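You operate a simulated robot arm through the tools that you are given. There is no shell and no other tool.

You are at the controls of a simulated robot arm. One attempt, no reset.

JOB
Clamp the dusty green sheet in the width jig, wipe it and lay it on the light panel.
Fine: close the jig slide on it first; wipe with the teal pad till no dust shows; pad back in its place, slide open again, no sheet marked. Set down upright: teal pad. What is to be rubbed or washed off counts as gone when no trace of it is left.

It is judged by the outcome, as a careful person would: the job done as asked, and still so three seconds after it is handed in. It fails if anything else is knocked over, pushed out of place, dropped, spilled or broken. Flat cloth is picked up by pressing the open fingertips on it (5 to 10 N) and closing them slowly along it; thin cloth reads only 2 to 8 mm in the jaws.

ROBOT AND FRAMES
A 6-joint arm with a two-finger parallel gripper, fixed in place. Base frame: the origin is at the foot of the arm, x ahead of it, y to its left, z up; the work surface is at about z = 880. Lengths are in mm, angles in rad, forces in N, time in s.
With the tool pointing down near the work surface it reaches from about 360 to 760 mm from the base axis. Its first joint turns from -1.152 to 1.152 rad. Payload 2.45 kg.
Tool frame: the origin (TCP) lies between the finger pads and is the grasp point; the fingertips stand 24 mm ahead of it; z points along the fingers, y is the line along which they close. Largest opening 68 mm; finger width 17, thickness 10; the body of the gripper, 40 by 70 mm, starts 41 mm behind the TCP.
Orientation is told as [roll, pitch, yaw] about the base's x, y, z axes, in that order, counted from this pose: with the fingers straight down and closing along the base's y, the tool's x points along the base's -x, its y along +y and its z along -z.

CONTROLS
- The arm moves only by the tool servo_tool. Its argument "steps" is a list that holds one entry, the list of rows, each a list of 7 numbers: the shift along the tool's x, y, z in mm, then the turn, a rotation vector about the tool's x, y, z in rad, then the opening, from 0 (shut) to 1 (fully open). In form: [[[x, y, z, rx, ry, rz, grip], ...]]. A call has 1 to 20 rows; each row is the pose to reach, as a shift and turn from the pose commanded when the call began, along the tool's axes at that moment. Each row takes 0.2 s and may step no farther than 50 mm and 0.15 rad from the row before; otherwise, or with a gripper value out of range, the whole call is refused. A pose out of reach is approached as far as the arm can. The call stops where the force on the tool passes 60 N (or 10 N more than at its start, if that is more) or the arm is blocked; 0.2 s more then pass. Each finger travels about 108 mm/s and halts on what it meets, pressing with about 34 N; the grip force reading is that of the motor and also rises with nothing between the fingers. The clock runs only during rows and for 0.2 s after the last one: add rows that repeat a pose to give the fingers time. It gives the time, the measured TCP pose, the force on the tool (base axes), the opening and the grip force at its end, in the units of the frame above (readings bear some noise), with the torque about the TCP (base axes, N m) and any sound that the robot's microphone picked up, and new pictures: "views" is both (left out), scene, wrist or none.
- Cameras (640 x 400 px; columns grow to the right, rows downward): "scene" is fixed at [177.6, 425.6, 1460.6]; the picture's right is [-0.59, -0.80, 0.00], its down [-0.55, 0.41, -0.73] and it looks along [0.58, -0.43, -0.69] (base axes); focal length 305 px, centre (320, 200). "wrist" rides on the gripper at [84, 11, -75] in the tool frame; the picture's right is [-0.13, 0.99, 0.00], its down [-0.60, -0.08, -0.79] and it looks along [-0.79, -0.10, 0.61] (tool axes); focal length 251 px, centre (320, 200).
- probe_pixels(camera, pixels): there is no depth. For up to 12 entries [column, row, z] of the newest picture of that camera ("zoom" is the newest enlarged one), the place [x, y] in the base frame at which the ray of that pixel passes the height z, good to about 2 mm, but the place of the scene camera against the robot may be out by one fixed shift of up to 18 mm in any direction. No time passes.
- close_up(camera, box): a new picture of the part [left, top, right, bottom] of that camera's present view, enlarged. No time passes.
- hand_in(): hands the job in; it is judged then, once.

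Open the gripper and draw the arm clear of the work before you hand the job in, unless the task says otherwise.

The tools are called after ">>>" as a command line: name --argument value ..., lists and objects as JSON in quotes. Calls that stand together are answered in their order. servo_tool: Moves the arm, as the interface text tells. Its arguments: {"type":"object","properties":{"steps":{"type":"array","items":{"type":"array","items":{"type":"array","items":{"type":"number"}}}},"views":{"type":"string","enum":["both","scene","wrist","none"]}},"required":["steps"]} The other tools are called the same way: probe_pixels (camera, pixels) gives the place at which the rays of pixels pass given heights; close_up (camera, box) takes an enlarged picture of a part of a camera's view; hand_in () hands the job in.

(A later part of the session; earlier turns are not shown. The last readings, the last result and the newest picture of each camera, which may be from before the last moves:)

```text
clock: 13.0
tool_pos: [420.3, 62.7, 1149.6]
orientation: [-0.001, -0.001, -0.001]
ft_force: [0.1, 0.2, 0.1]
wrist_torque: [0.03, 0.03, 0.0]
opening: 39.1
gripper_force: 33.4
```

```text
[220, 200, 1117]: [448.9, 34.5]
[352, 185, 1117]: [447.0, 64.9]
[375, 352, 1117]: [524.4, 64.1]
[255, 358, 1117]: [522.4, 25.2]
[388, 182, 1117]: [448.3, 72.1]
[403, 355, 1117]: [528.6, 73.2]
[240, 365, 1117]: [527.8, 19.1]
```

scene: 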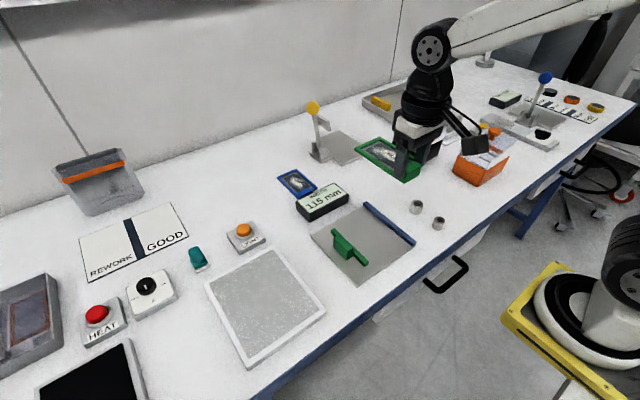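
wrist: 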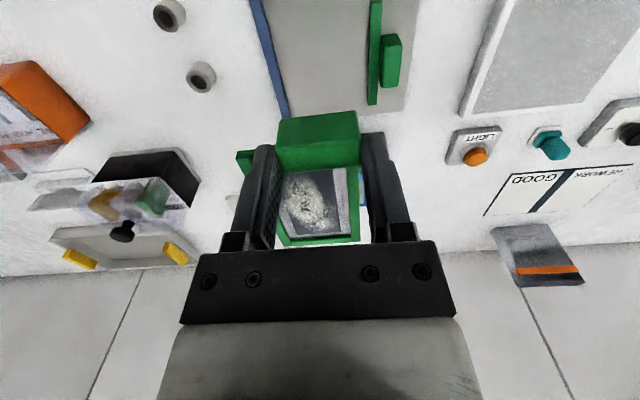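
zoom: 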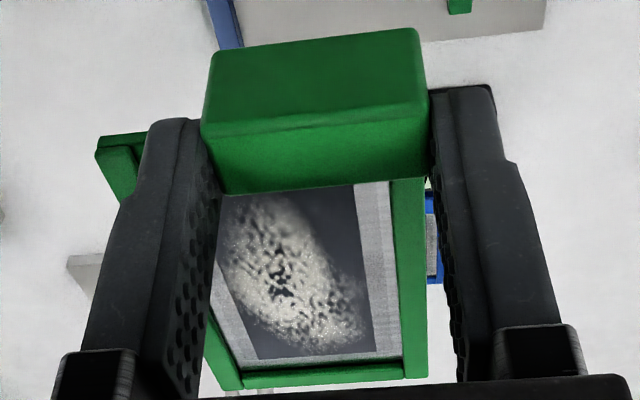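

Held frame spans about y −47…+19.5 and x +4…+116 relative to the TCP, level and square. I'll descend over the jig to TCP ≈(427, 51, 940), leaving ~5 mm to the fence.

>>> servo_tool --steps '[[[-2, -3, 30, 0, 0, 0, 0.4], [-4, -6, 70, 0, 0, 0, 0.4], [-6, -9, 110, 0, 0, 0, 0.4], [-7, -11, 150, 0, 0, 0, 0.4], [-7, -11, 185, 0, 0, 0, 0.4], [-7, -11, 205, 0, 0, 0, 0.4], [-7, -11, 205, 0, 0, 0, 0.4]]]'

>>> close_up --camera "scene" --box '[300, 165, 440, 290]'

>>> close_up --camera "wrist" --box '[200, 90, 440, 240]'

```text
clock: 14.6
tool_pos: [426.0, 51.0, 945.0]
orientation: [-0.001, 0.001, 0.001]
ft_force: [-0.5, -0.4, -1.2]
wrist_torque: [0.02, 0.04, 0.0]
opening: 38.8
gripper_force: 34.1
```

scene: 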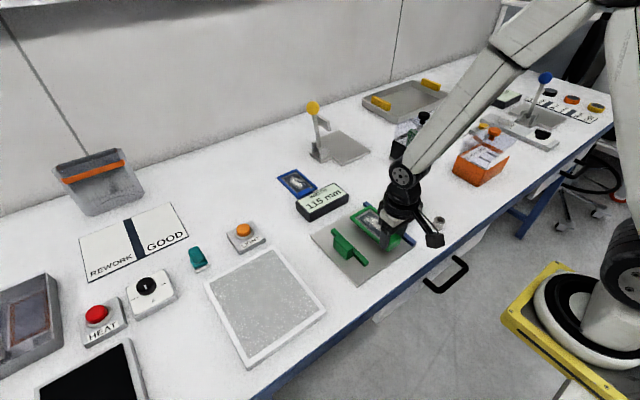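
wrist: 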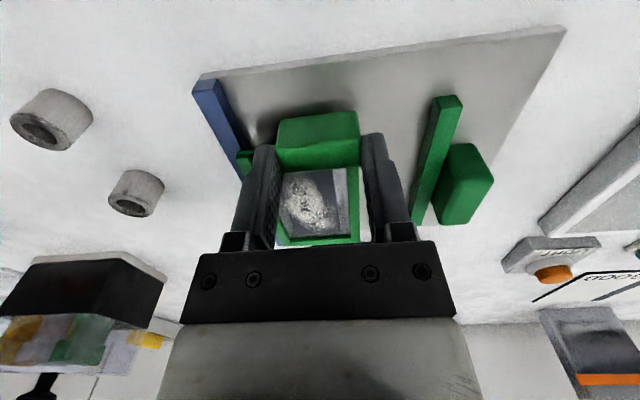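

```text
3.20 times, centred on (370, 228) of scene
```

zoom: 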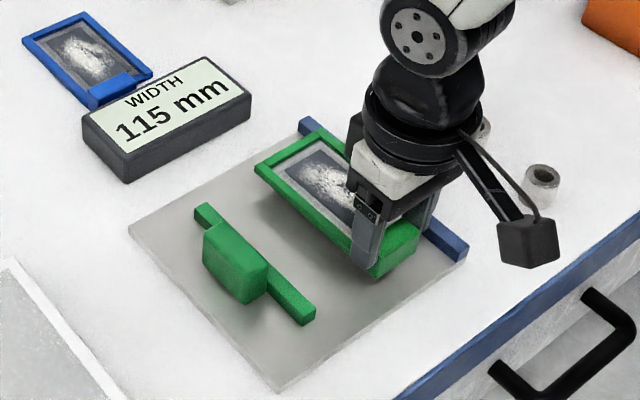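

```text
2.67 times, centred on (320, 165) of wrist
```

zoom: 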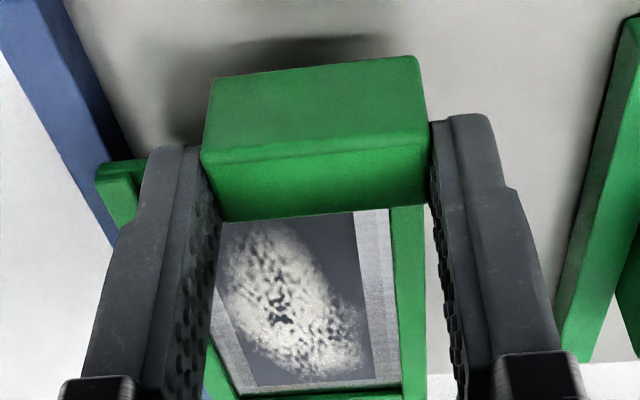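

Check the frame corner against the fence at their heights before lowering.

>>> probe_pixels --camera "zoom" --pixels '[[97, 172, 916], [97, 185, 909], [65, 5, 886], [130, 158, 886], [40, 0, 897], [100, 120, 897], [560, 360, 890], [632, 20, 897], [105, 160, 897]]'

>>> probe_pixels --camera "wrist" --pixels '[[204, 78, 882], [566, 27, 882], [220, 78, 895], [194, 92, 895], [437, 97, 895], [462, 105, 895], [457, 143, 912], [492, 180, 912], [440, 222, 912]]'

```text
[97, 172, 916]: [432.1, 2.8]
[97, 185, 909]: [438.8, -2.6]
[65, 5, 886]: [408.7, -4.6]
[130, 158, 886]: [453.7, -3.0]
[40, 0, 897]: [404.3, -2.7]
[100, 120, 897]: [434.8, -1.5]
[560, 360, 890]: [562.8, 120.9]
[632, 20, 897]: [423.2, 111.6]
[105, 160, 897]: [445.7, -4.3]
```

```text
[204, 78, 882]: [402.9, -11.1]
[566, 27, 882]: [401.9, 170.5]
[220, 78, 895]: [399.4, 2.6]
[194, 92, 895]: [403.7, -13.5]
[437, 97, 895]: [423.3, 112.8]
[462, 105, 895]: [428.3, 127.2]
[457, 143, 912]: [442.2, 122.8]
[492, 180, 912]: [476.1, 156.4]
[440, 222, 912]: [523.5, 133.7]
```

Frame edge is at y≈2.8 versus fence at −2: good. Lowering toward the plate.

>>> servo_tool --steps '[[[0, 0, 8, 0, 0, 0, 0.4], [0, 0, 15, 0, 0, 0, 0.4], [0, 0, 19, 0, 0, 0, 0.4], [0, 0, 21, 0, 0, 0, 0.4], [0, 0, 21, 0, 0, 0, 0.4]]]' --views "none"

>>> close_up --camera "scene" --box '[300, 165, 440, 290]'

```text
clock: 15.8
tool_pos: [427.6, 50.1, 923.7]
orientation: [0.0, -0.002, 0.0]
ft_force: [-7.8, 5.2, 27.6]
wrist_torque: [0.15, 0.22, 0.04]
opening: 39.0
gripper_force: 34.1
```

```text
3.20 times, centred on (370, 228) of scene
```

zoom: 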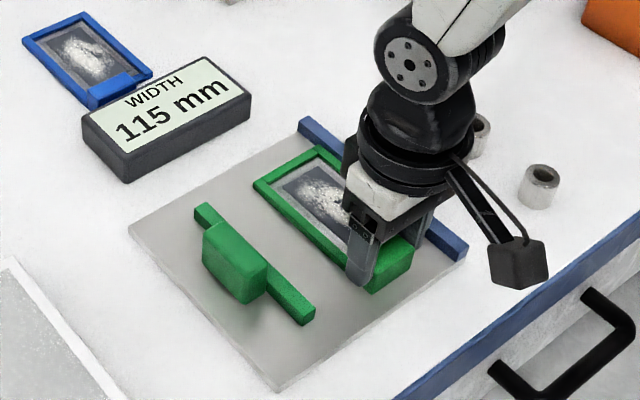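

The sheet is on the plate (27 N up). Ease up ~2 mm so there is almost no load, then open.

>>> servo_tool --steps '[[[0, 0, -1, 0, 0, 0, 0.4], [0, 0, -2, 0, 0, 0, 0.4], [0, 0, -2, 0, 0, 0, 0.4]]]' --views "wrist"

```text
clock: 16.6
tool_pos: [427.1, 49.8, 925.2]
orientation: [0.0, -0.001, 0.001]
ft_force: [-0.2, 12.1, -4.4]
wrist_torque: [0.61, 0.04, 0.07]
opening: 39.0
gripper_force: 33.9
```

wrist: 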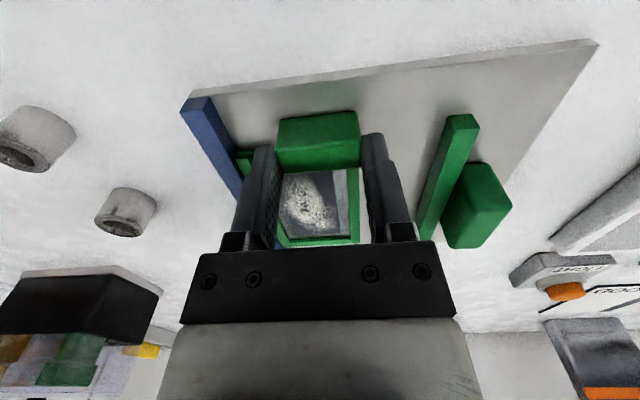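

A 12 N sideways force suggests the sheet edge touches the fence. I'll look closer.

>>> close_up --camera "wrist" --box '[170, 80, 370, 250]'

>>> close_up --camera "scene" --box '[350, 195, 430, 265]'

```text
2.35 times, centred on (270, 165) of wrist
```

zoom: 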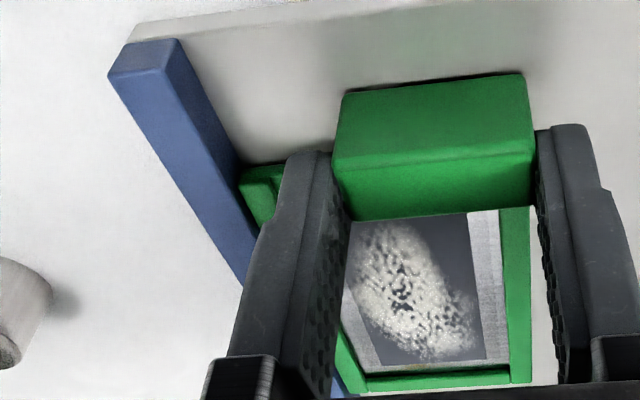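

```text
5.71 times, centred on (390, 230) of scene
```

zoom: 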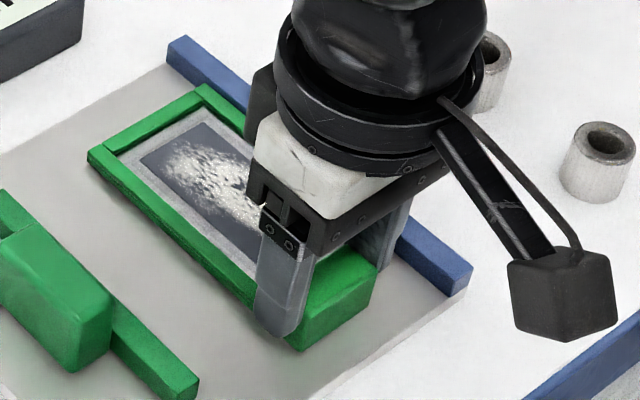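

The frame is inside, touching the fence face. Shift +y 2 mm to relieve the sideways load.

>>> servo_tool --steps '[[[0, 1, 0, 0, 0, 0, 0.4], [0, 2, 0, 0, 0, 0, 0.4], [0, 2, 0, 0, 0, 0, 0.4]]]' --views "wrist"

>>> close_up --camera "wrist" --box '[170, 80, 370, 250]'

```text
clock: 17.4
tool_pos: [426.3, 51.8, 926.2]
orientation: [-0.001, 0.001, -0.001]
ft_force: [0.1, 0.5, -0.6]
wrist_torque: [0.05, 0.04, -0.02]
opening: 38.7
gripper_force: 34.0
```

wrist: 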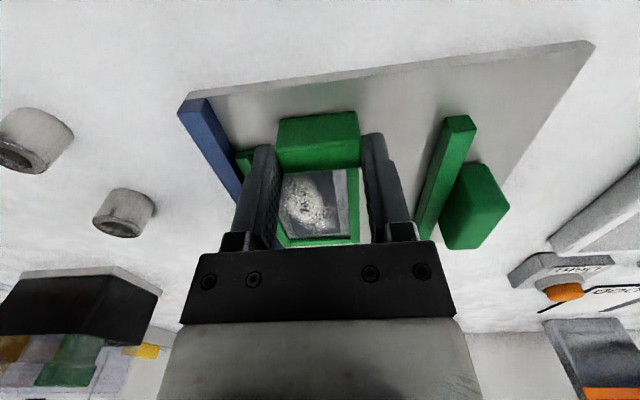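

```text
2.35 times, centred on (270, 165) of wrist
```

zoom: 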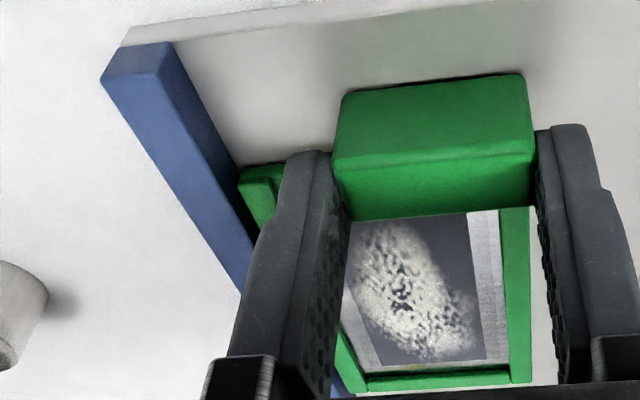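

Unloaded now. I'll move another +1 mm in y and lower in 0.7 mm steps to light contact.

>>> servo_tool --steps '[[[0, 1, 0, 0, 0, 0, 0.4], [0, 1, 0.7, 0, 0, 0, 0.4], [0, 1, 0.7, 0, 0, 0, 0.4]]]' --views "none"

>>> servo_tool --steps '[[[0, 0, 0.7, 0, 0, 0, 0.4], [0, 0, 0.7, 0, 0, 0, 0.4]]]' --views "none"

```text
clock: 18.2
tool_pos: [427.2, 52.4, 925.3]
orientation: [0.0, 0.001, 0.001]
ft_force: [-0.2, -0.3, -1.5]
wrist_torque: [-0.01, 0.01, -0.01]
opening: 38.9
gripper_force: 34.3
```

```text
clock: 18.8
tool_pos: [425.9, 52.0, 925.2]
orientation: [0.001, -0.002, 0.001]
ft_force: [0.5, 2.3, 5.9]
wrist_torque: [-0.14, 0.0, 0.02]
opening: 38.9
gripper_force: 34.2
```

Light contact (5.9 N). Open gradually and check the sheet before rising.

>>> servo_tool --steps '[[[0, 0, 0, 0, 0, 0, 0.55], [0, 0, 0, 0, 0, 0, 0.62], [0, 0, 0, 0, 0, 0, 0.72], [0, 0, 0, 0, 0, 0, 0.82], [0, 0, 0, 0, 0, 0, 0.85], [0, 0, -15, 0, 0, 0, 0.85], [0, 0, -40, 0, 0, 0, 0.85], [0, 0, -80, 0, 0, 0, 0.85], [0, 0, -120, 0, 0, 0, 0.85], [0, 0, -120, 0, 0, 0, 0.85]]]'

>>> close_up --camera "wrist" --box '[160, 20, 480, 220]'

>>> close_up --camera "scene" --box '[290, 180, 430, 290]'

```text
clock: 21.0
tool_pos: [426.0, 52.2, 1046.7]
orientation: [0.0, 0.0, 0.0]
ft_force: [-0.5, 0.5, -0.3]
wrist_torque: [0.01, 0.02, -0.01]
opening: 57.8
gripper_force: 0.0
```

scene: 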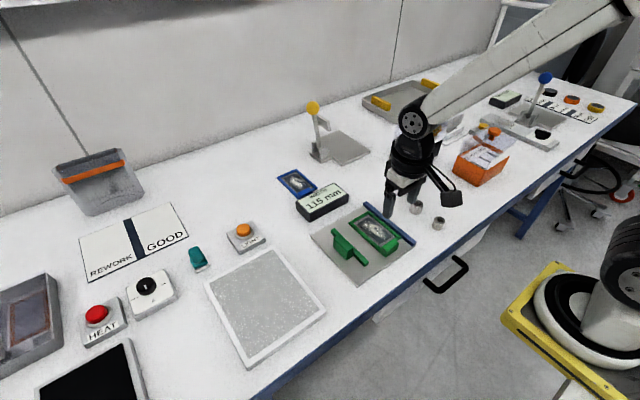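
wrist: 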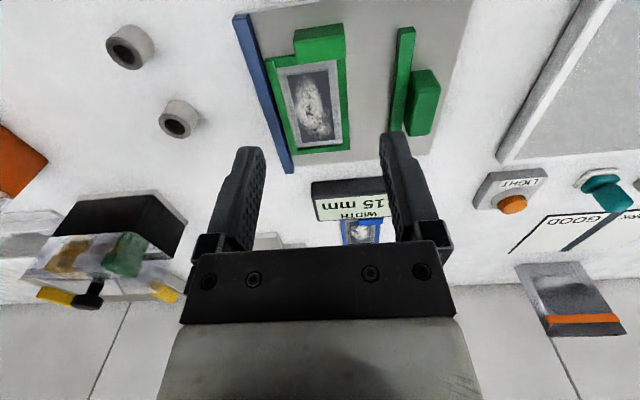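

```text
2.00 times, centred on (320, 120) of wrist
```

zoom: 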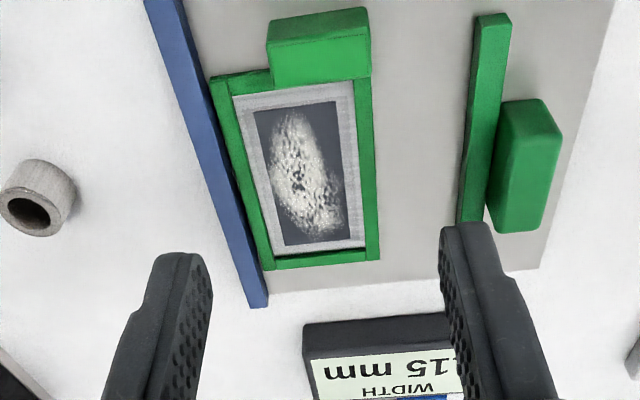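

```text
3.64 times, centred on (360, 235) of scene
```

zoom: 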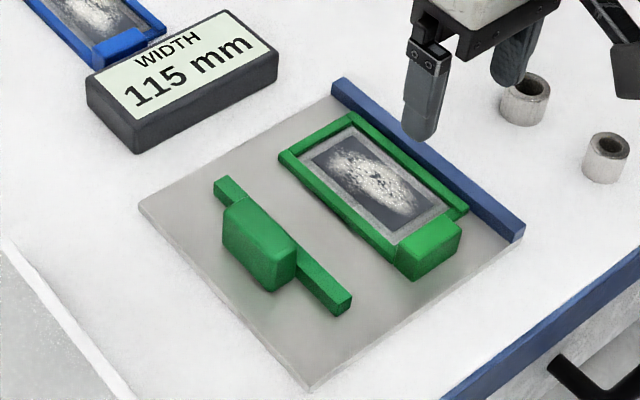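

The sheet is nicely in the jig next to the fence. Next, look at the slide handle from close above.

>>> servo_tool --steps '[[[0, 40, 10, 0, 0, 0, 0.85], [-5, 83, 25, 0, 0, 0, 0.85], [-5, 83, 50, 0, 0, 0, 0.85], [-5, 83, 50, 0, 0, 0, 0.85]]]'

>>> close_up --camera "wrist" --box '[180, 50, 440, 210]'

```text
clock: 22.0
tool_pos: [429.3, 135.6, 998.0]
orientation: [0.0, 0.001, 0.0]
ft_force: [-0.8, -0.5, 0.4]
wrist_torque: [0.0, -0.03, 0.03]
opening: 57.8
gripper_force: 0.1
```

scene: 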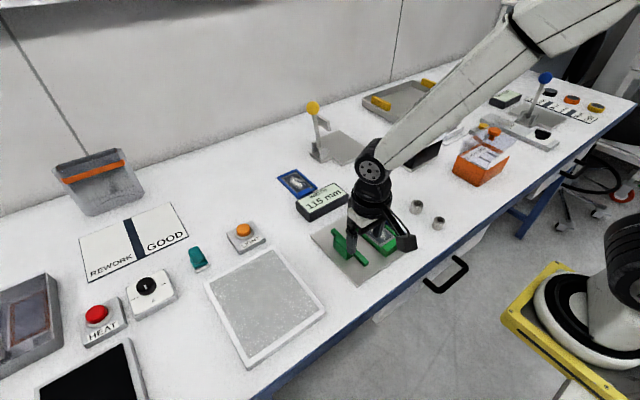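
wrist: 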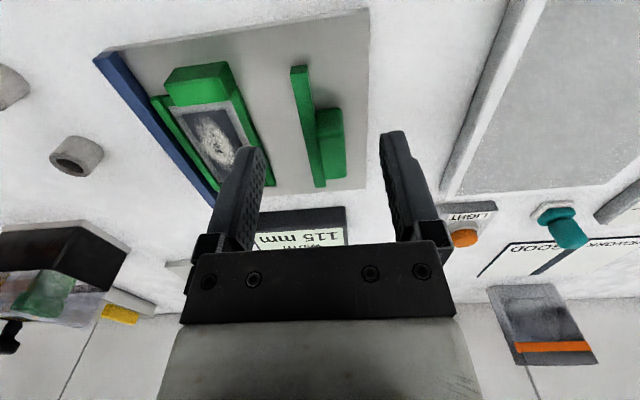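

```text
2.46 times, centred on (310, 130) of wrist
```

zoom: 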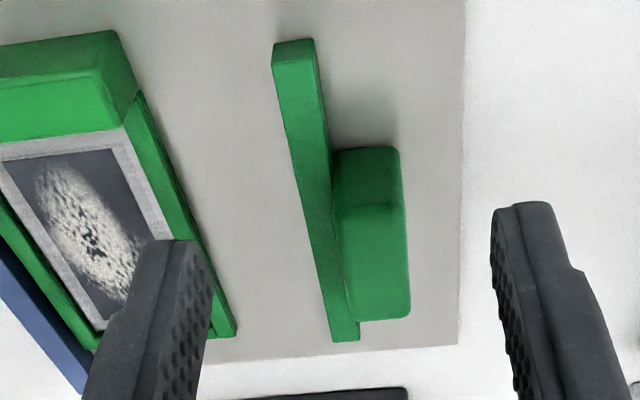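

>>> probe_pixels --camera "zoom" --pixels '[[335, 150, 885], [398, 147, 885], [336, 212, 910], [403, 206, 910], [336, 212, 915], [403, 206, 915], [350, 320, 912], [410, 315, 912], [273, 48, 885], [275, 68, 895], [317, 65, 895], [360, 335, 895]]'

```text
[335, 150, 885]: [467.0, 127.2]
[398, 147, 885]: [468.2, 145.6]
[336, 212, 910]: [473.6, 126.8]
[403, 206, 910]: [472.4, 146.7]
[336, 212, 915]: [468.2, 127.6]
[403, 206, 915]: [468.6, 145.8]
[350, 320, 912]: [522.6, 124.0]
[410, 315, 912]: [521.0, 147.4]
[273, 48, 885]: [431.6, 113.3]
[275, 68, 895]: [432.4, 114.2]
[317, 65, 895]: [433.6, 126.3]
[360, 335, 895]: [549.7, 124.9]
```

Handle block: x 467–521, y 126.5–146.5, top ≈914; bar top ≈895. I'll grip the block across y with tips at ~900, above the bar.

>>> servo_tool --steps '[[[-30, 0.5, 10, 0, 0, 0, 0.7], [-64, 0.8, 30, 0, 0, 0, 0.7], [-64, 0.8, 45, 0, 0, 0, 0.7], [-64, 0.8, 60, 0, 0, 0, 0.7], [-64, 0.8, 60, 0, 0, 0, 0.7]]]'

>>> close_up --camera "wrist" --box '[180, 50, 440, 210]'

>>> close_up --camera "scene" --box '[290, 180, 430, 290]'

```text
clock: 23.2
tool_pos: [494.2, 137.1, 932.0]
orientation: [0.0, 0.0, 0.0]
ft_force: [-0.6, 1.1, -0.1]
wrist_torque: [0.02, 0.0, 0.04]
opening: 47.6
gripper_force: 0.0
```

scene: 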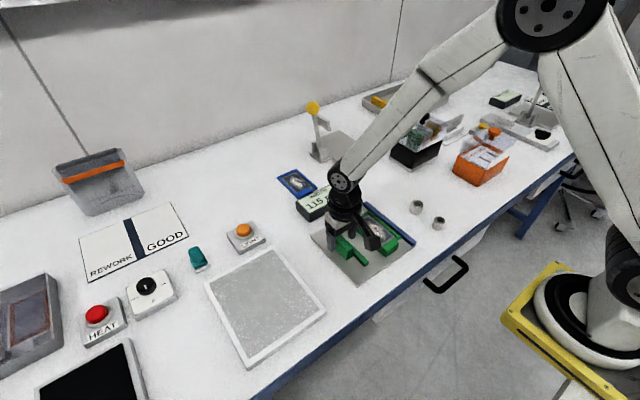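
wrist: 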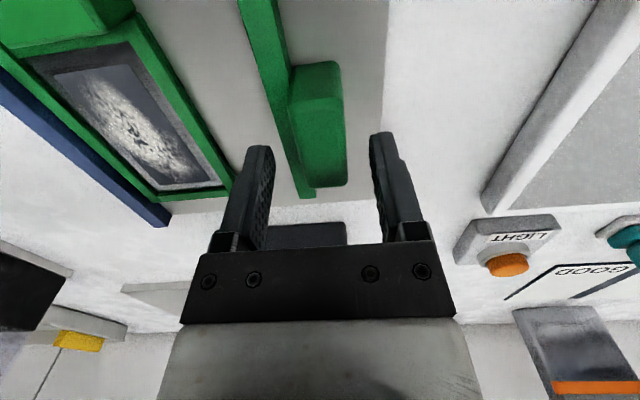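

```text
2.46 times, centred on (310, 130) of wrist
```

zoom: 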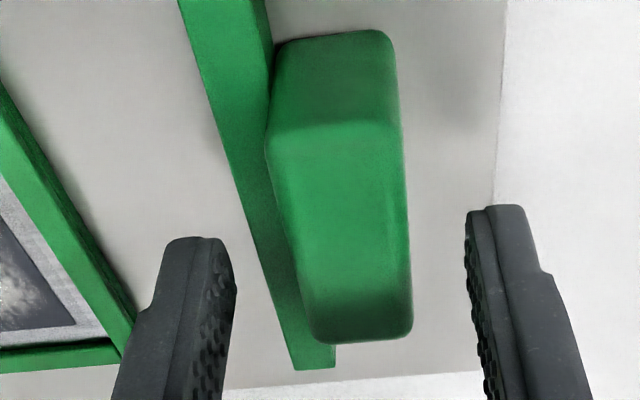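

```text
3.64 times, centred on (360, 235) of scene
```

zoom: 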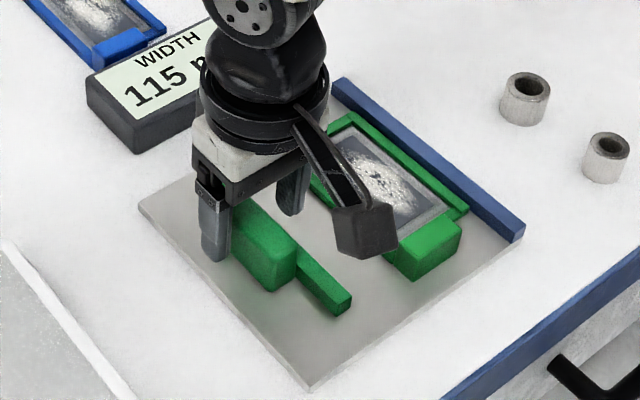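

Fingers straddle the block well. Lower 7 mm and close on it.

>>> servo_tool --steps '[[[0, 0.5, 4, 0, 0, 0, 0.7], [0, 0.5, 7, 0, 0, 0, 0.7], [0, 0.5, 7, 0, 0, 0, 0.55], [0, 0.5, 7, 0, 0, 0, 0.45], [0, 0.5, 7, 0, 0, 0, 0.38], [0, 0.5, 7, 0, 0, 0, 0.33], [0, 0.5, 7, 0, 0, 0, 0.29], [0, 0.5, 7, 0, 0, 0, 0.2], [0, 0.5, 7, 0, 0, 0, 0.2]]]' --views "wrist"

>>> close_up --camera "wrist" --box '[180, 50, 440, 210]'

```text
clock: 25.2
tool_pos: [494.5, 136.0, 928.5]
orientation: [-0.001, 0.0, 0.001]
ft_force: [0.0, -0.5, -1.1]
wrist_torque: [0.01, -0.07, -0.01]
opening: 21.7
gripper_force: 39.0
```

wrist: 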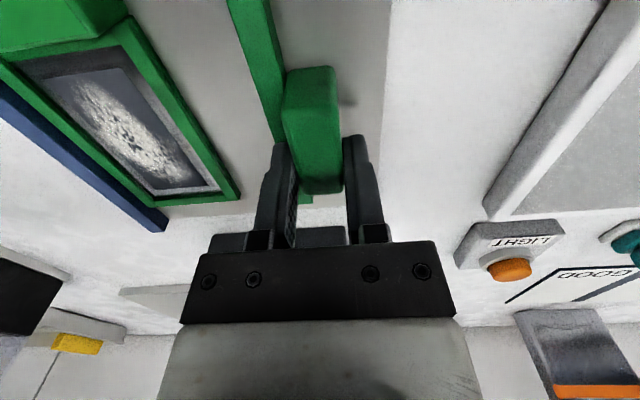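

```text
2.46 times, centred on (310, 130) of wrist
```

zoom: 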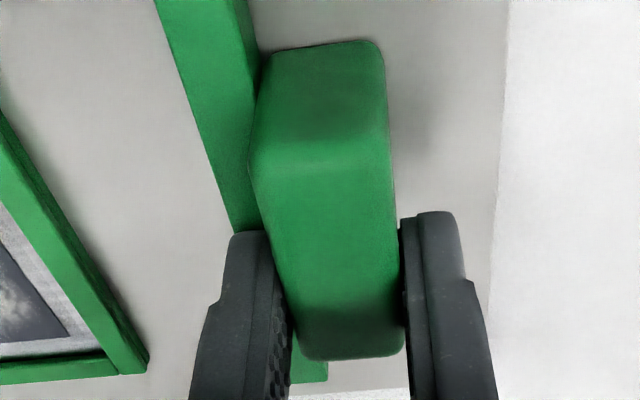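

Handle gripped (21.7 mm). Slide it toward the sheet, first 38 mm.

>>> servo_tool --steps '[[[0, -5, 0, 0, 0, 0, 0.2], [0, -12, 0, 0, 0, 0, 0.2], [0, -20, 0, 0, 0, 0, 0.2], [0, -28, 0, 0, 0, 0, 0.2], [0, -35, 0, 0, 0, 0, 0.2], [0, -38, 0, 0, 0, 0, 0.2], [0, -38, 0, 0, 0, 0, 0.2]]]'

>>> close_up --camera "scene" --box '[290, 160, 430, 290]'

>>> close_up --camera "wrist" --box '[180, 0, 440, 210]'

```text
clock: 26.8
tool_pos: [494.3, 97.8, 926.5]
orientation: [0.002, 0.004, -0.001]
ft_force: [-14.5, -0.1, 2.7]
wrist_torque: [0.01, 0.1, 0.04]
opening: 21.5
gripper_force: 38.4
```

scene: 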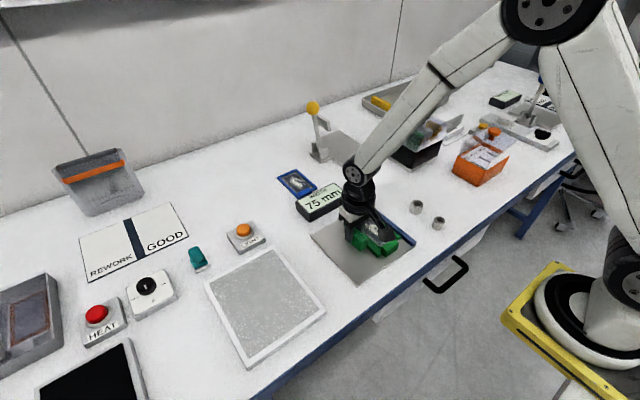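
wrist: 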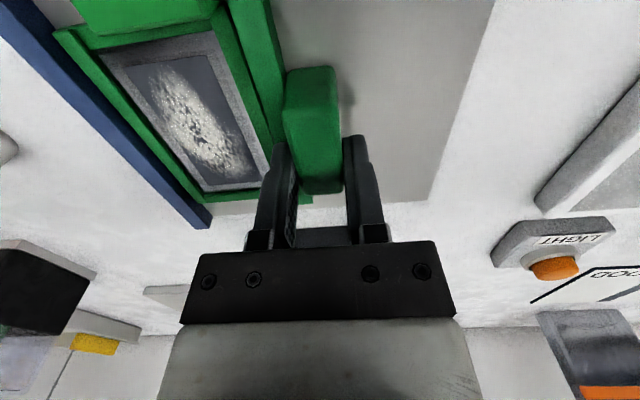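

```text
3.08 times, centred on (360, 225) of scene
```

zoom: 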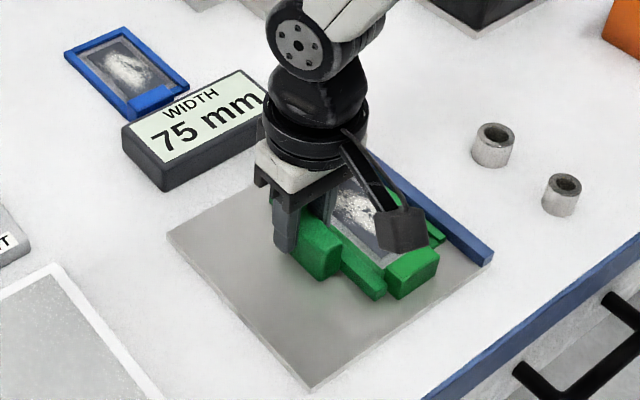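

```text
1.90 times, centred on (310, 105) of wrist
```

zoom: 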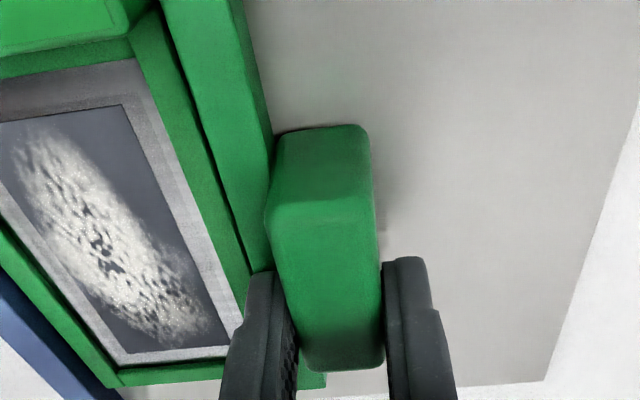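

The display reads 75 mm; a small gap to the sheet remains. Continue in small steps watching the y force.

>>> servo_tool --steps '[[[0, -2, 0, 0, 0, 0, 0.2], [0, -4, 0, 0, 0, 0, 0.2], [0, -5, 0, 0, 0, 0, 0.2], [0, -5, 0, 0, 0, 0, 0.2]]]' --views "none"

>>> close_up --camera "scene" --box '[290, 160, 430, 290]'

```text
clock: 27.8
tool_pos: [494.4, 94.4, 928.6]
orientation: [-0.001, 0.001, 0.0]
ft_force: [-18.8, -0.5, 1.9]
wrist_torque: [0.04, -0.56, -0.04]
opening: 21.9
gripper_force: 38.0
```

```text
3.08 times, centred on (360, 225) of scene
```

zoom: 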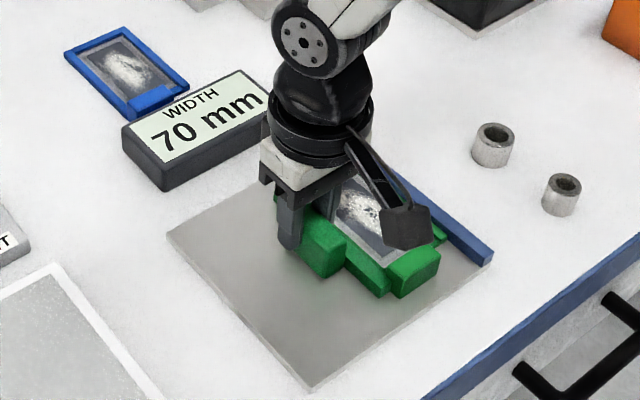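

70 mm with no y load yet; a −19 N x side-load is building, so I shift −1 mm in x while continuing.

>>> servo_tool --steps '[[[0.7, -0.5, 0, 0, 0, 0, 0.2], [1, -1, 0, 0, 0, 0, 0.2], [1, -1.7, 0, 0, 0, 0, 0.2], [1, -1.7, 0, 0, 0, 0, 0.2]]]' --views "none"

>>> close_up --camera "scene" --box '[290, 160, 430, 290]'

```text
clock: 28.8
tool_pos: [494.6, 92.6, 927.9]
orientation: [0.0, 0.003, 0.0]
ft_force: [-22.7, 21.9, 7.6]
wrist_torque: [0.33, 0.06, 0.0]
opening: 21.6
gripper_force: 38.9
```

```text
3.08 times, centred on (360, 225) of scene
```

zoom: 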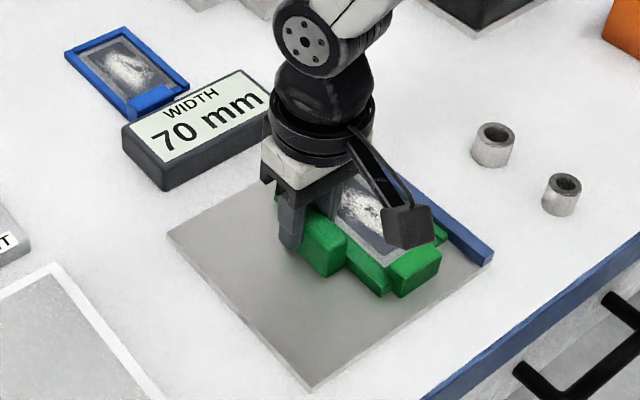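

Clamped: y force 22 N at 70 mm. Release the handle carefully and rise for a view.

>>> servo_tool --steps '[[[0, 0, 0, 0, 0, 0, 0.35], [0, 0, 0, 0, 0, 0, 0.5], [0, 0, 0, 0, 0, 0, 0.55], [0, 0, -10, 0, 0, 0, 0.55], [0, 0, -30, 0, 0, 0, 0.55], [20, -20, -60, 0, 0, 0, 0.55], [50, -40, -95, 0, 0, 0, 0.55], [75, -45, -120, 0, 0, 0, 0.55], [75, -45, -120, 0, 0, 0, 0.55]]]'

>>> close_up --camera "scene" --box '[290, 160, 430, 290]'

>>> close_up --camera "wrist" --box '[160, 0, 480, 200]'

```text
refused: row 7 steps farther than a row can; nothing moved
```

```text
3.08 times, centred on (360, 225) of scene
```

zoom: 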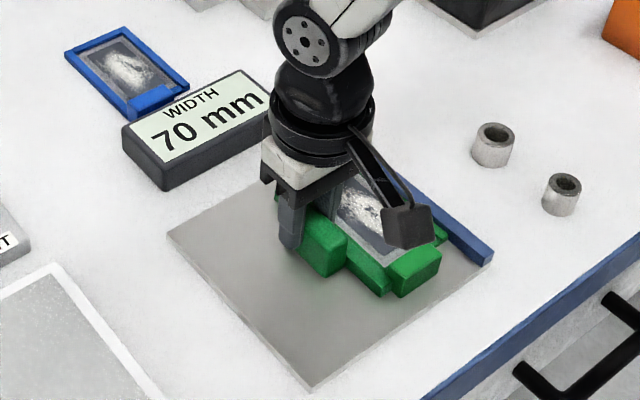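

```text
2.00 times, centred on (320, 100) of wrist
```

zoom: 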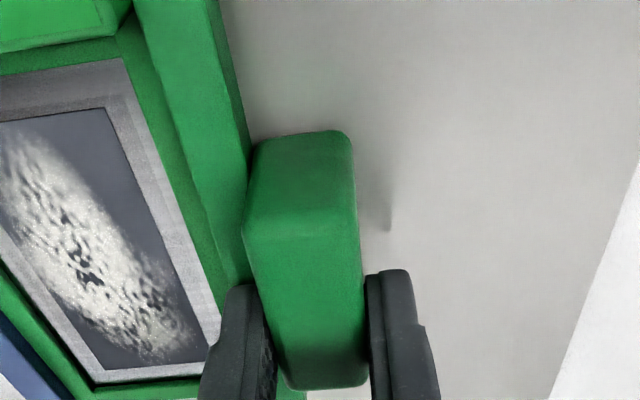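

Slide touches the frame along its edge. One row was too long, so I resend with smaller steps.

>>> servo_tool --steps '[[[0, 0, 0, 0, 0, 0, 0.35], [0, 0, 0, 0, 0, 0, 0.5], [0, 0, 0, 0, 0, 0, 0.55], [0, 0, -10, 0, 0, 0, 0.55], [0, 0, -30, 0, 0, 0, 0.55], [15, -12, -55, 0, 0, 0, 0.55], [35, -24, -80, 0, 0, 0, 0.55], [55, -35, -105, 0, 0, 0, 0.55], [70, -42, -125, 0, 0, 0, 0.55], [70, -42, -125, 0, 0, 0, 0.55]]]'

>>> close_up --camera "scene" --box '[290, 160, 430, 290]'

>>> close_up --camera "wrist" --box '[160, 0, 480, 200]'

```text
clock: 31.0
tool_pos: [426.4, 48.9, 1051.7]
orientation: [0.0, 0.0, 0.0]
ft_force: [-0.2, -0.4, -0.3]
wrist_torque: [0.0, 0.02, 0.0]
opening: 37.5
gripper_force: 0.1
```

scene: 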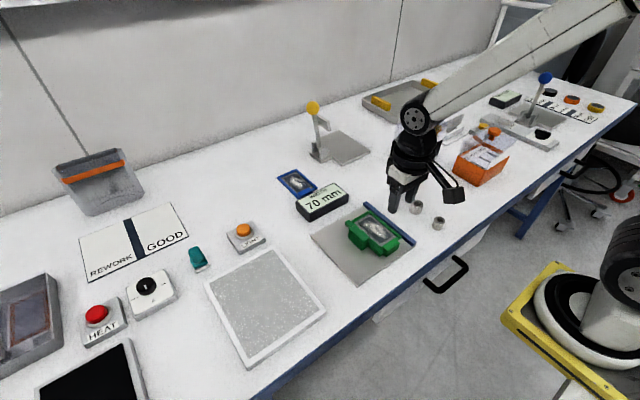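
wrist: 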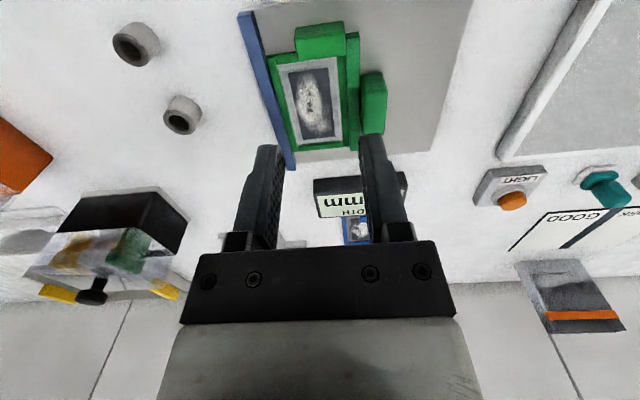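

```text
3.08 times, centred on (360, 225) of scene
```

zoom: 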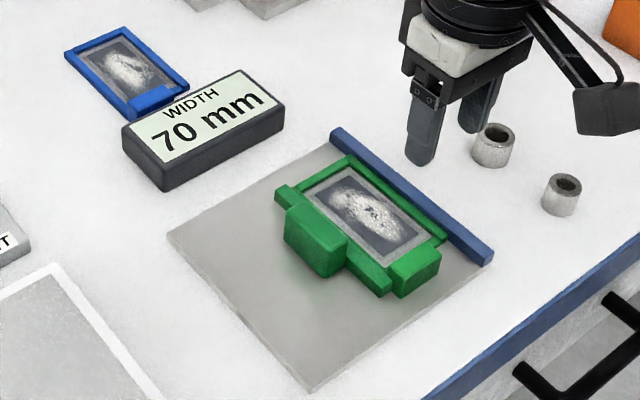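

```text
2.00 times, centred on (320, 100) of wrist
```

zoom: 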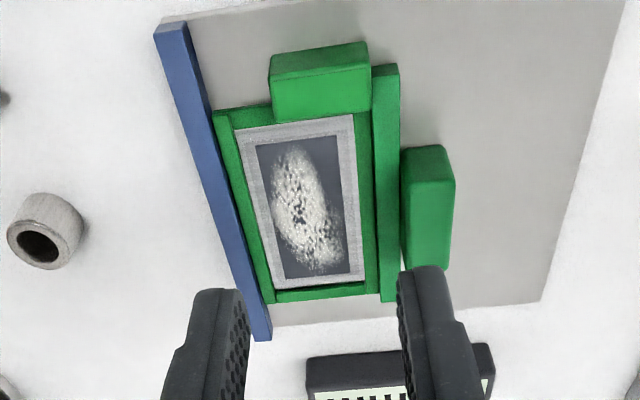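

Sheet is clamped at 70 mm. Record pane and dust geometry now, before fetching the pad.

>>> probe_pixels --camera "zoom" --pixels '[[235, 130, 889], [353, 113, 889], [364, 280, 889], [276, 288, 889], [257, 147, 889], [334, 135, 889], [344, 270, 889], [287, 280, 889], [272, 120, 893], [368, 108, 893], [378, 292, 893], [272, 300, 893]]'

>>> probe_pixels --camera "zoom" --pixels '[[290, 142, 889], [270, 190, 889], [318, 200, 889], [345, 245, 889], [320, 275, 889], [270, 76, 909], [370, 67, 909], [274, 122, 909], [370, 110, 909]]'

>>> close_up --camera "scene" --box '[170, 225, 280, 295]'

>>> close_up --camera "wrist" --box '[470, 130, 640, 260]'

```text
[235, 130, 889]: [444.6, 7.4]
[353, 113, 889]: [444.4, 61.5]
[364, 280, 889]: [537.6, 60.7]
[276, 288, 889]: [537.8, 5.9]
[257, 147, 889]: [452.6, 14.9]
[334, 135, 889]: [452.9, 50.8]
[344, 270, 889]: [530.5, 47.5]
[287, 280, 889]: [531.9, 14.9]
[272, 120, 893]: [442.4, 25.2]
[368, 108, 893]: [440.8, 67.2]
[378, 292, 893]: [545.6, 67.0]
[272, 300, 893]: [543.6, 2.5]
```

```text
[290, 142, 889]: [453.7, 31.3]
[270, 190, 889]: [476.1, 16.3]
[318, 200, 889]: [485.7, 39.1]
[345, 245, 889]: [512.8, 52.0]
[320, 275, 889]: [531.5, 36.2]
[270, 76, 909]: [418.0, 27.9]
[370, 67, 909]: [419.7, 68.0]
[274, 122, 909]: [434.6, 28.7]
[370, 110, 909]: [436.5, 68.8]
```

```text
5.71 times, centred on (225, 260) of scene
```

zoom: 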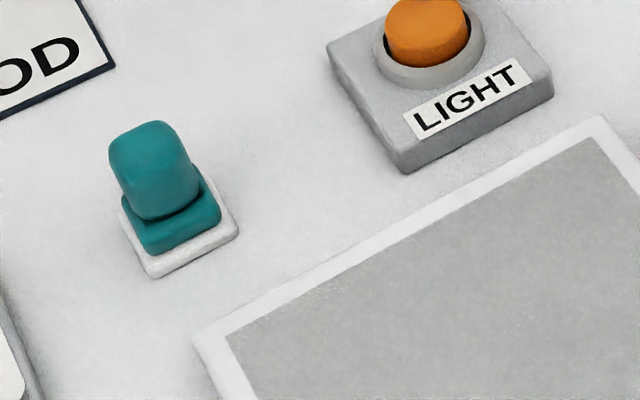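

```text
3.08 times, centred on (555, 195) of wrist
```

zoom: 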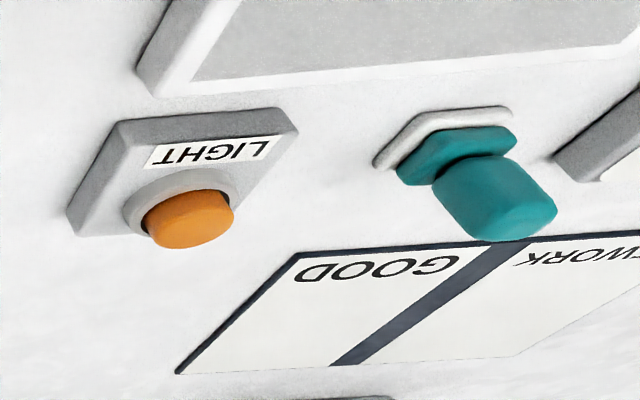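

Pane: x 444–538, y 6–61; dark dusty area x 453–531, y 15–50. Now travel to view the teal pad at scene (198,258) from near (565, 385).

>>> servo_tool --steps '[[[-8, 20, 0, 0, 0, 0, 1], [-25, 58, 0, 0, 0, 0, 1], [-42, 98, 0, 0, 0, 0, 1], [-58, 138, 0, 0, 0, 0, 1], [-74, 178, 0, 0, 0, 0, 1], [-90, 218, 0, 0, 0, 0, 1], [-106, 258, 0, 0, 0, 0, 1], [-122, 298, 0, 0, 0, 0, 1], [-134, 328, 10, 0, 0, 0, 1], [-139, 340, 20, 0, 0, 0, 1], [-139, 340, 20, 0, 0, 0, 1]]]'

>>> close_up --camera "wrist" --box '[200, 60, 440, 210]'

```text
clock: 33.4
tool_pos: [563.1, 388.5, 1033.8]
orientation: [0.0, -0.001, 0.001]
ft_force: [-0.1, 0.1, 0.0]
wrist_torque: [0.06, -0.05, 0.03]
opening: 68.3
gripper_force: 0.0
```

scene: 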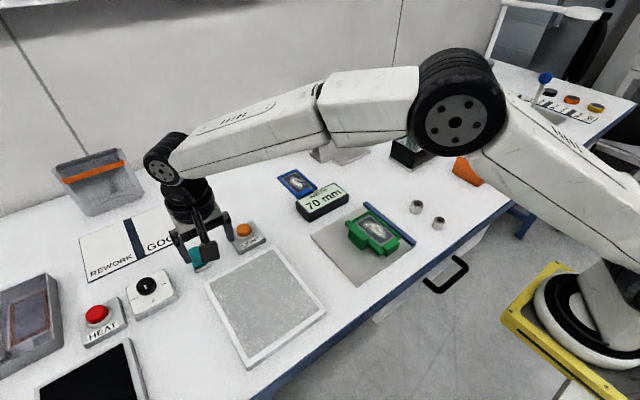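
wrist: 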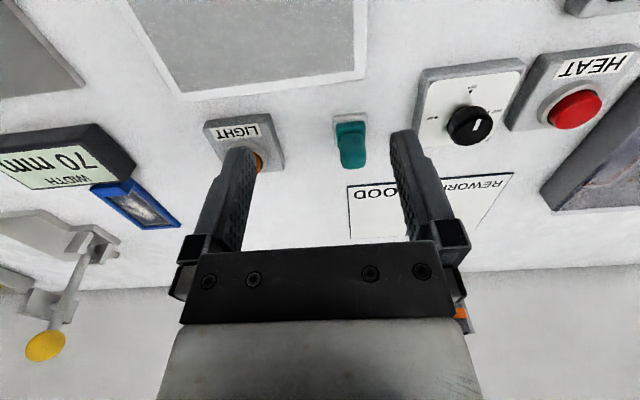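

```text
2.67 times, centred on (320, 135) of wrist
```

zoom: 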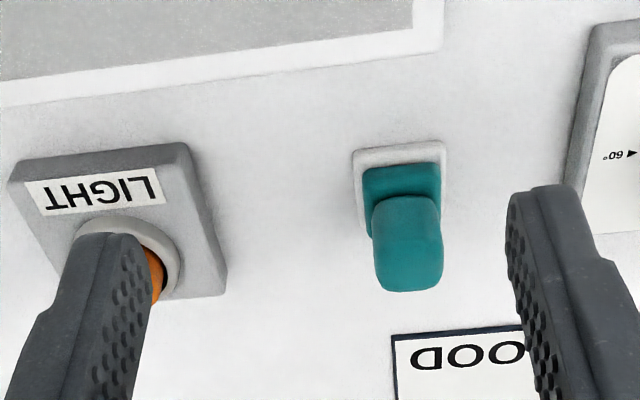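

>>> probe_pixels --camera "zoom" --pixels '[[353, 150, 881], [445, 142, 881], [363, 168, 885], [440, 162, 885], [363, 190, 895], [440, 185, 895], [372, 208, 900], [438, 205, 900], [375, 250, 925], [442, 245, 925], [380, 290, 925], [440, 285, 925]]'

>>> close_up --camera "wrist" --box '[300, 95, 400, 185]'

```text
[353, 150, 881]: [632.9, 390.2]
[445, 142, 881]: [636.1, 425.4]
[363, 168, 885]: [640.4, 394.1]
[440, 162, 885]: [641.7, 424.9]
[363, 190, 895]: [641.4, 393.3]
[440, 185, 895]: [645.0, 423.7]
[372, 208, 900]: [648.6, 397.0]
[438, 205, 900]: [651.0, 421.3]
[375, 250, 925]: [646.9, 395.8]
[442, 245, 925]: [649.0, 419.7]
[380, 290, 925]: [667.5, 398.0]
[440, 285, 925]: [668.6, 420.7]
```

```text
4.44 times, centred on (350, 140) of wrist
```

zoom: 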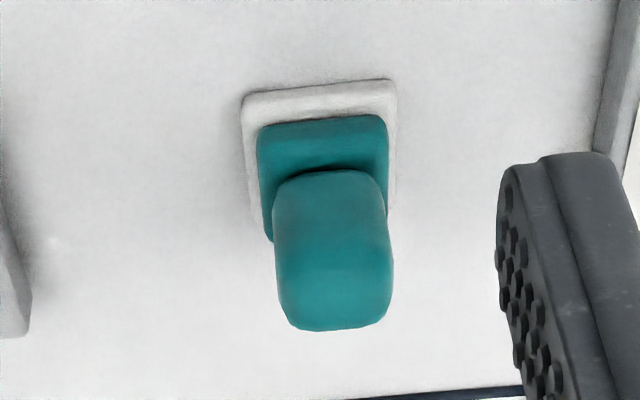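

Pad centre is about (656, 409), handle ~23 mm wide with top near z 925, slightly yawed (~−0.06). That's at the reach edge (r≈773), so I'll approach and see how far the arm gets.

>>> servo_tool --steps '[[[-30, 8, 10, 0, 0, 0.02, 0.8], [-60, 16, 25, 0, 0, 0.04, 0.8], [-80, 20, 40, 0, 0, 0.06, 0.8], [-93, 20.5, 50, 0, 0, 0.06, 0.8], [-93, 20.5, 60, 0, 0, 0.06, 0.8], [-93, 20.5, 60, 0, 0, 0.06, 0.8]]]'

>>> close_up --camera "wrist" --box '[200, 60, 440, 210]'

```text
clock: 34.8
tool_pos: [642.1, 394.7, 971.2]
orientation: [-0.001, 0.001, -0.058]
ft_force: [0.0, 0.0, 0.1]
wrist_torque: [-0.02, -0.01, 0.0]
opening: 54.3
gripper_force: 0.0
out of reach, approached as far as the arm can: row 3, 4, 5, 6
```

scene: 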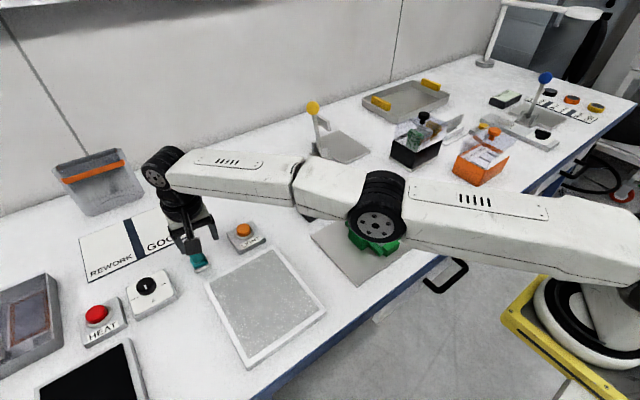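
wrist: 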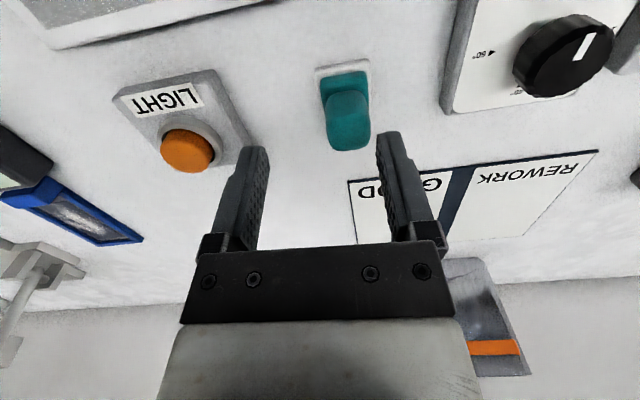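

```text
2.67 times, centred on (320, 135) of wrist
```

zoom: 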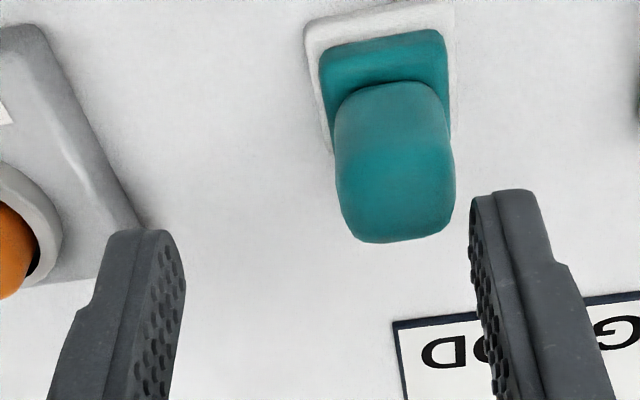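

The arm stalls at r≈754. I'll retreat slightly and tilt the fingers outward (pitch −0.2 about tool y) to gain reach for the pad.

>>> servo_tool --steps '[[[20, 0, -10, 0, 0, 0, 0.8], [30, 0, -20, 0, -0.07, 0, 0.8], [30, 0, -20, 0, -0.14, 0, 0.8], [30, 0, -20, 0, -0.2, 0, 0.8], [30, 0, -20, 0, -0.2, 0, 0.8]]]'

```text
clock: 36.0
tool_pos: [610.9, 398.7, 994.4]
orientation: [0.001, -0.201, -0.062]
ft_force: [0.1, 1.1, 0.3]
wrist_torque: [-0.02, 0.02, 0.0]
opening: 54.3
gripper_force: 0.0
```

scene: 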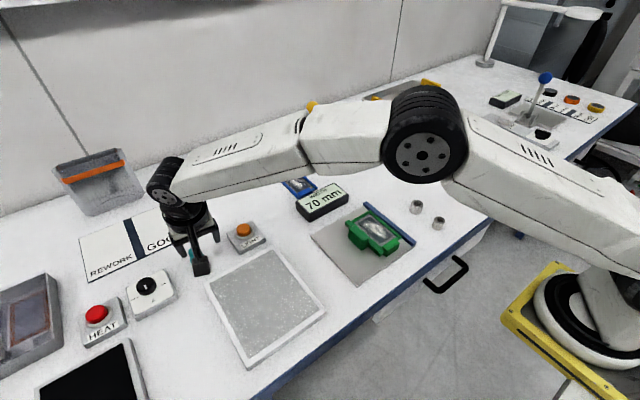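
wrist: 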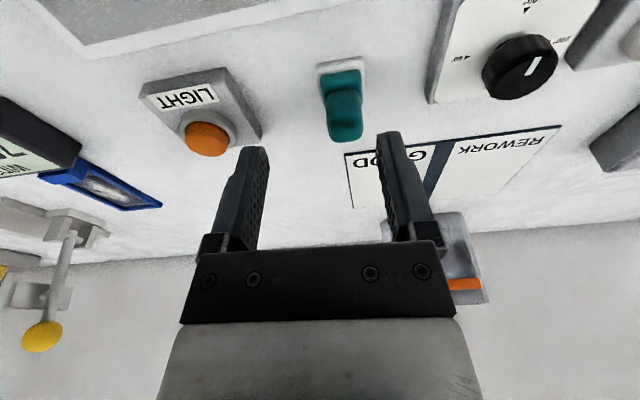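

Tilt works. Now go to above the pad handle: TCP ≈ (653, 409, 965) with the tilt.

>>> servo_tool --steps '[[[-12, 5, 10, 0, 0, 0, 0.8], [-24, 9, 22, 0, 0, 0, 0.8], [-34.7, 12.8, 36.6, 0, 0, 0, 0.8], [-34.7, 12.8, 36.6, 0, 0, 0, 0.8]]]'

>>> close_up --camera "wrist" --box '[200, 60, 440, 210]'

>>> close_up --camera "scene" --box '[150, 190, 270, 290]'

```text
clock: 37.0
tool_pos: [652.3, 407.7, 964.1]
orientation: [-0.001, -0.2, -0.061]
ft_force: [0.5, 0.0, -0.6]
wrist_torque: [-0.01, 0.0, 0.0]
opening: 54.6
gripper_force: 0.0
```

scene: 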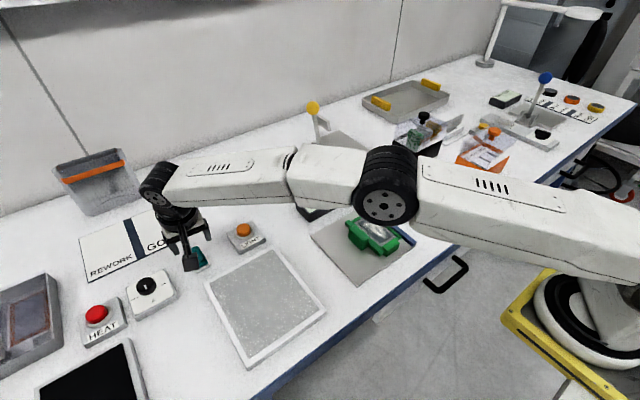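
wrist: 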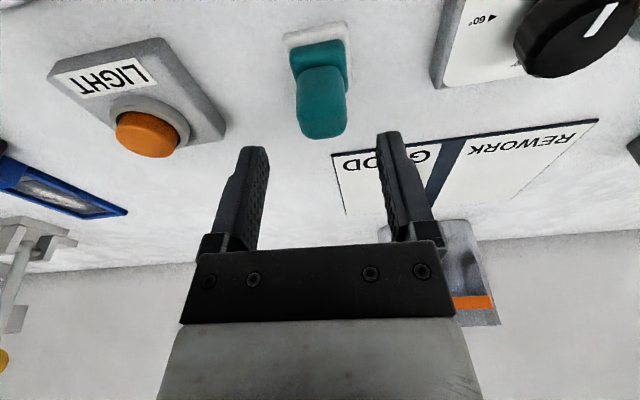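

```text
2.67 times, centred on (320, 135) of wrist
```

zoom: 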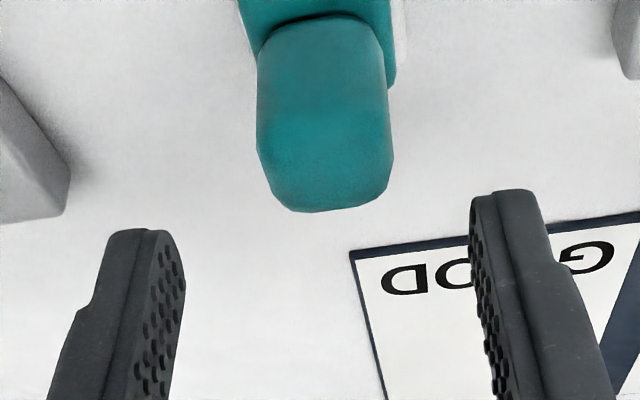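

```text
4.00 times, centred on (210, 240) of scene
```

zoom: 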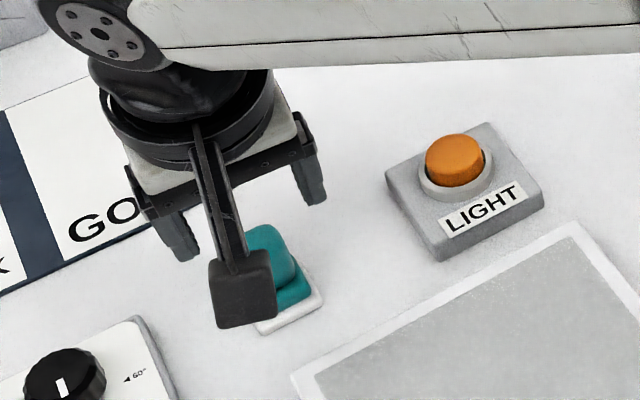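

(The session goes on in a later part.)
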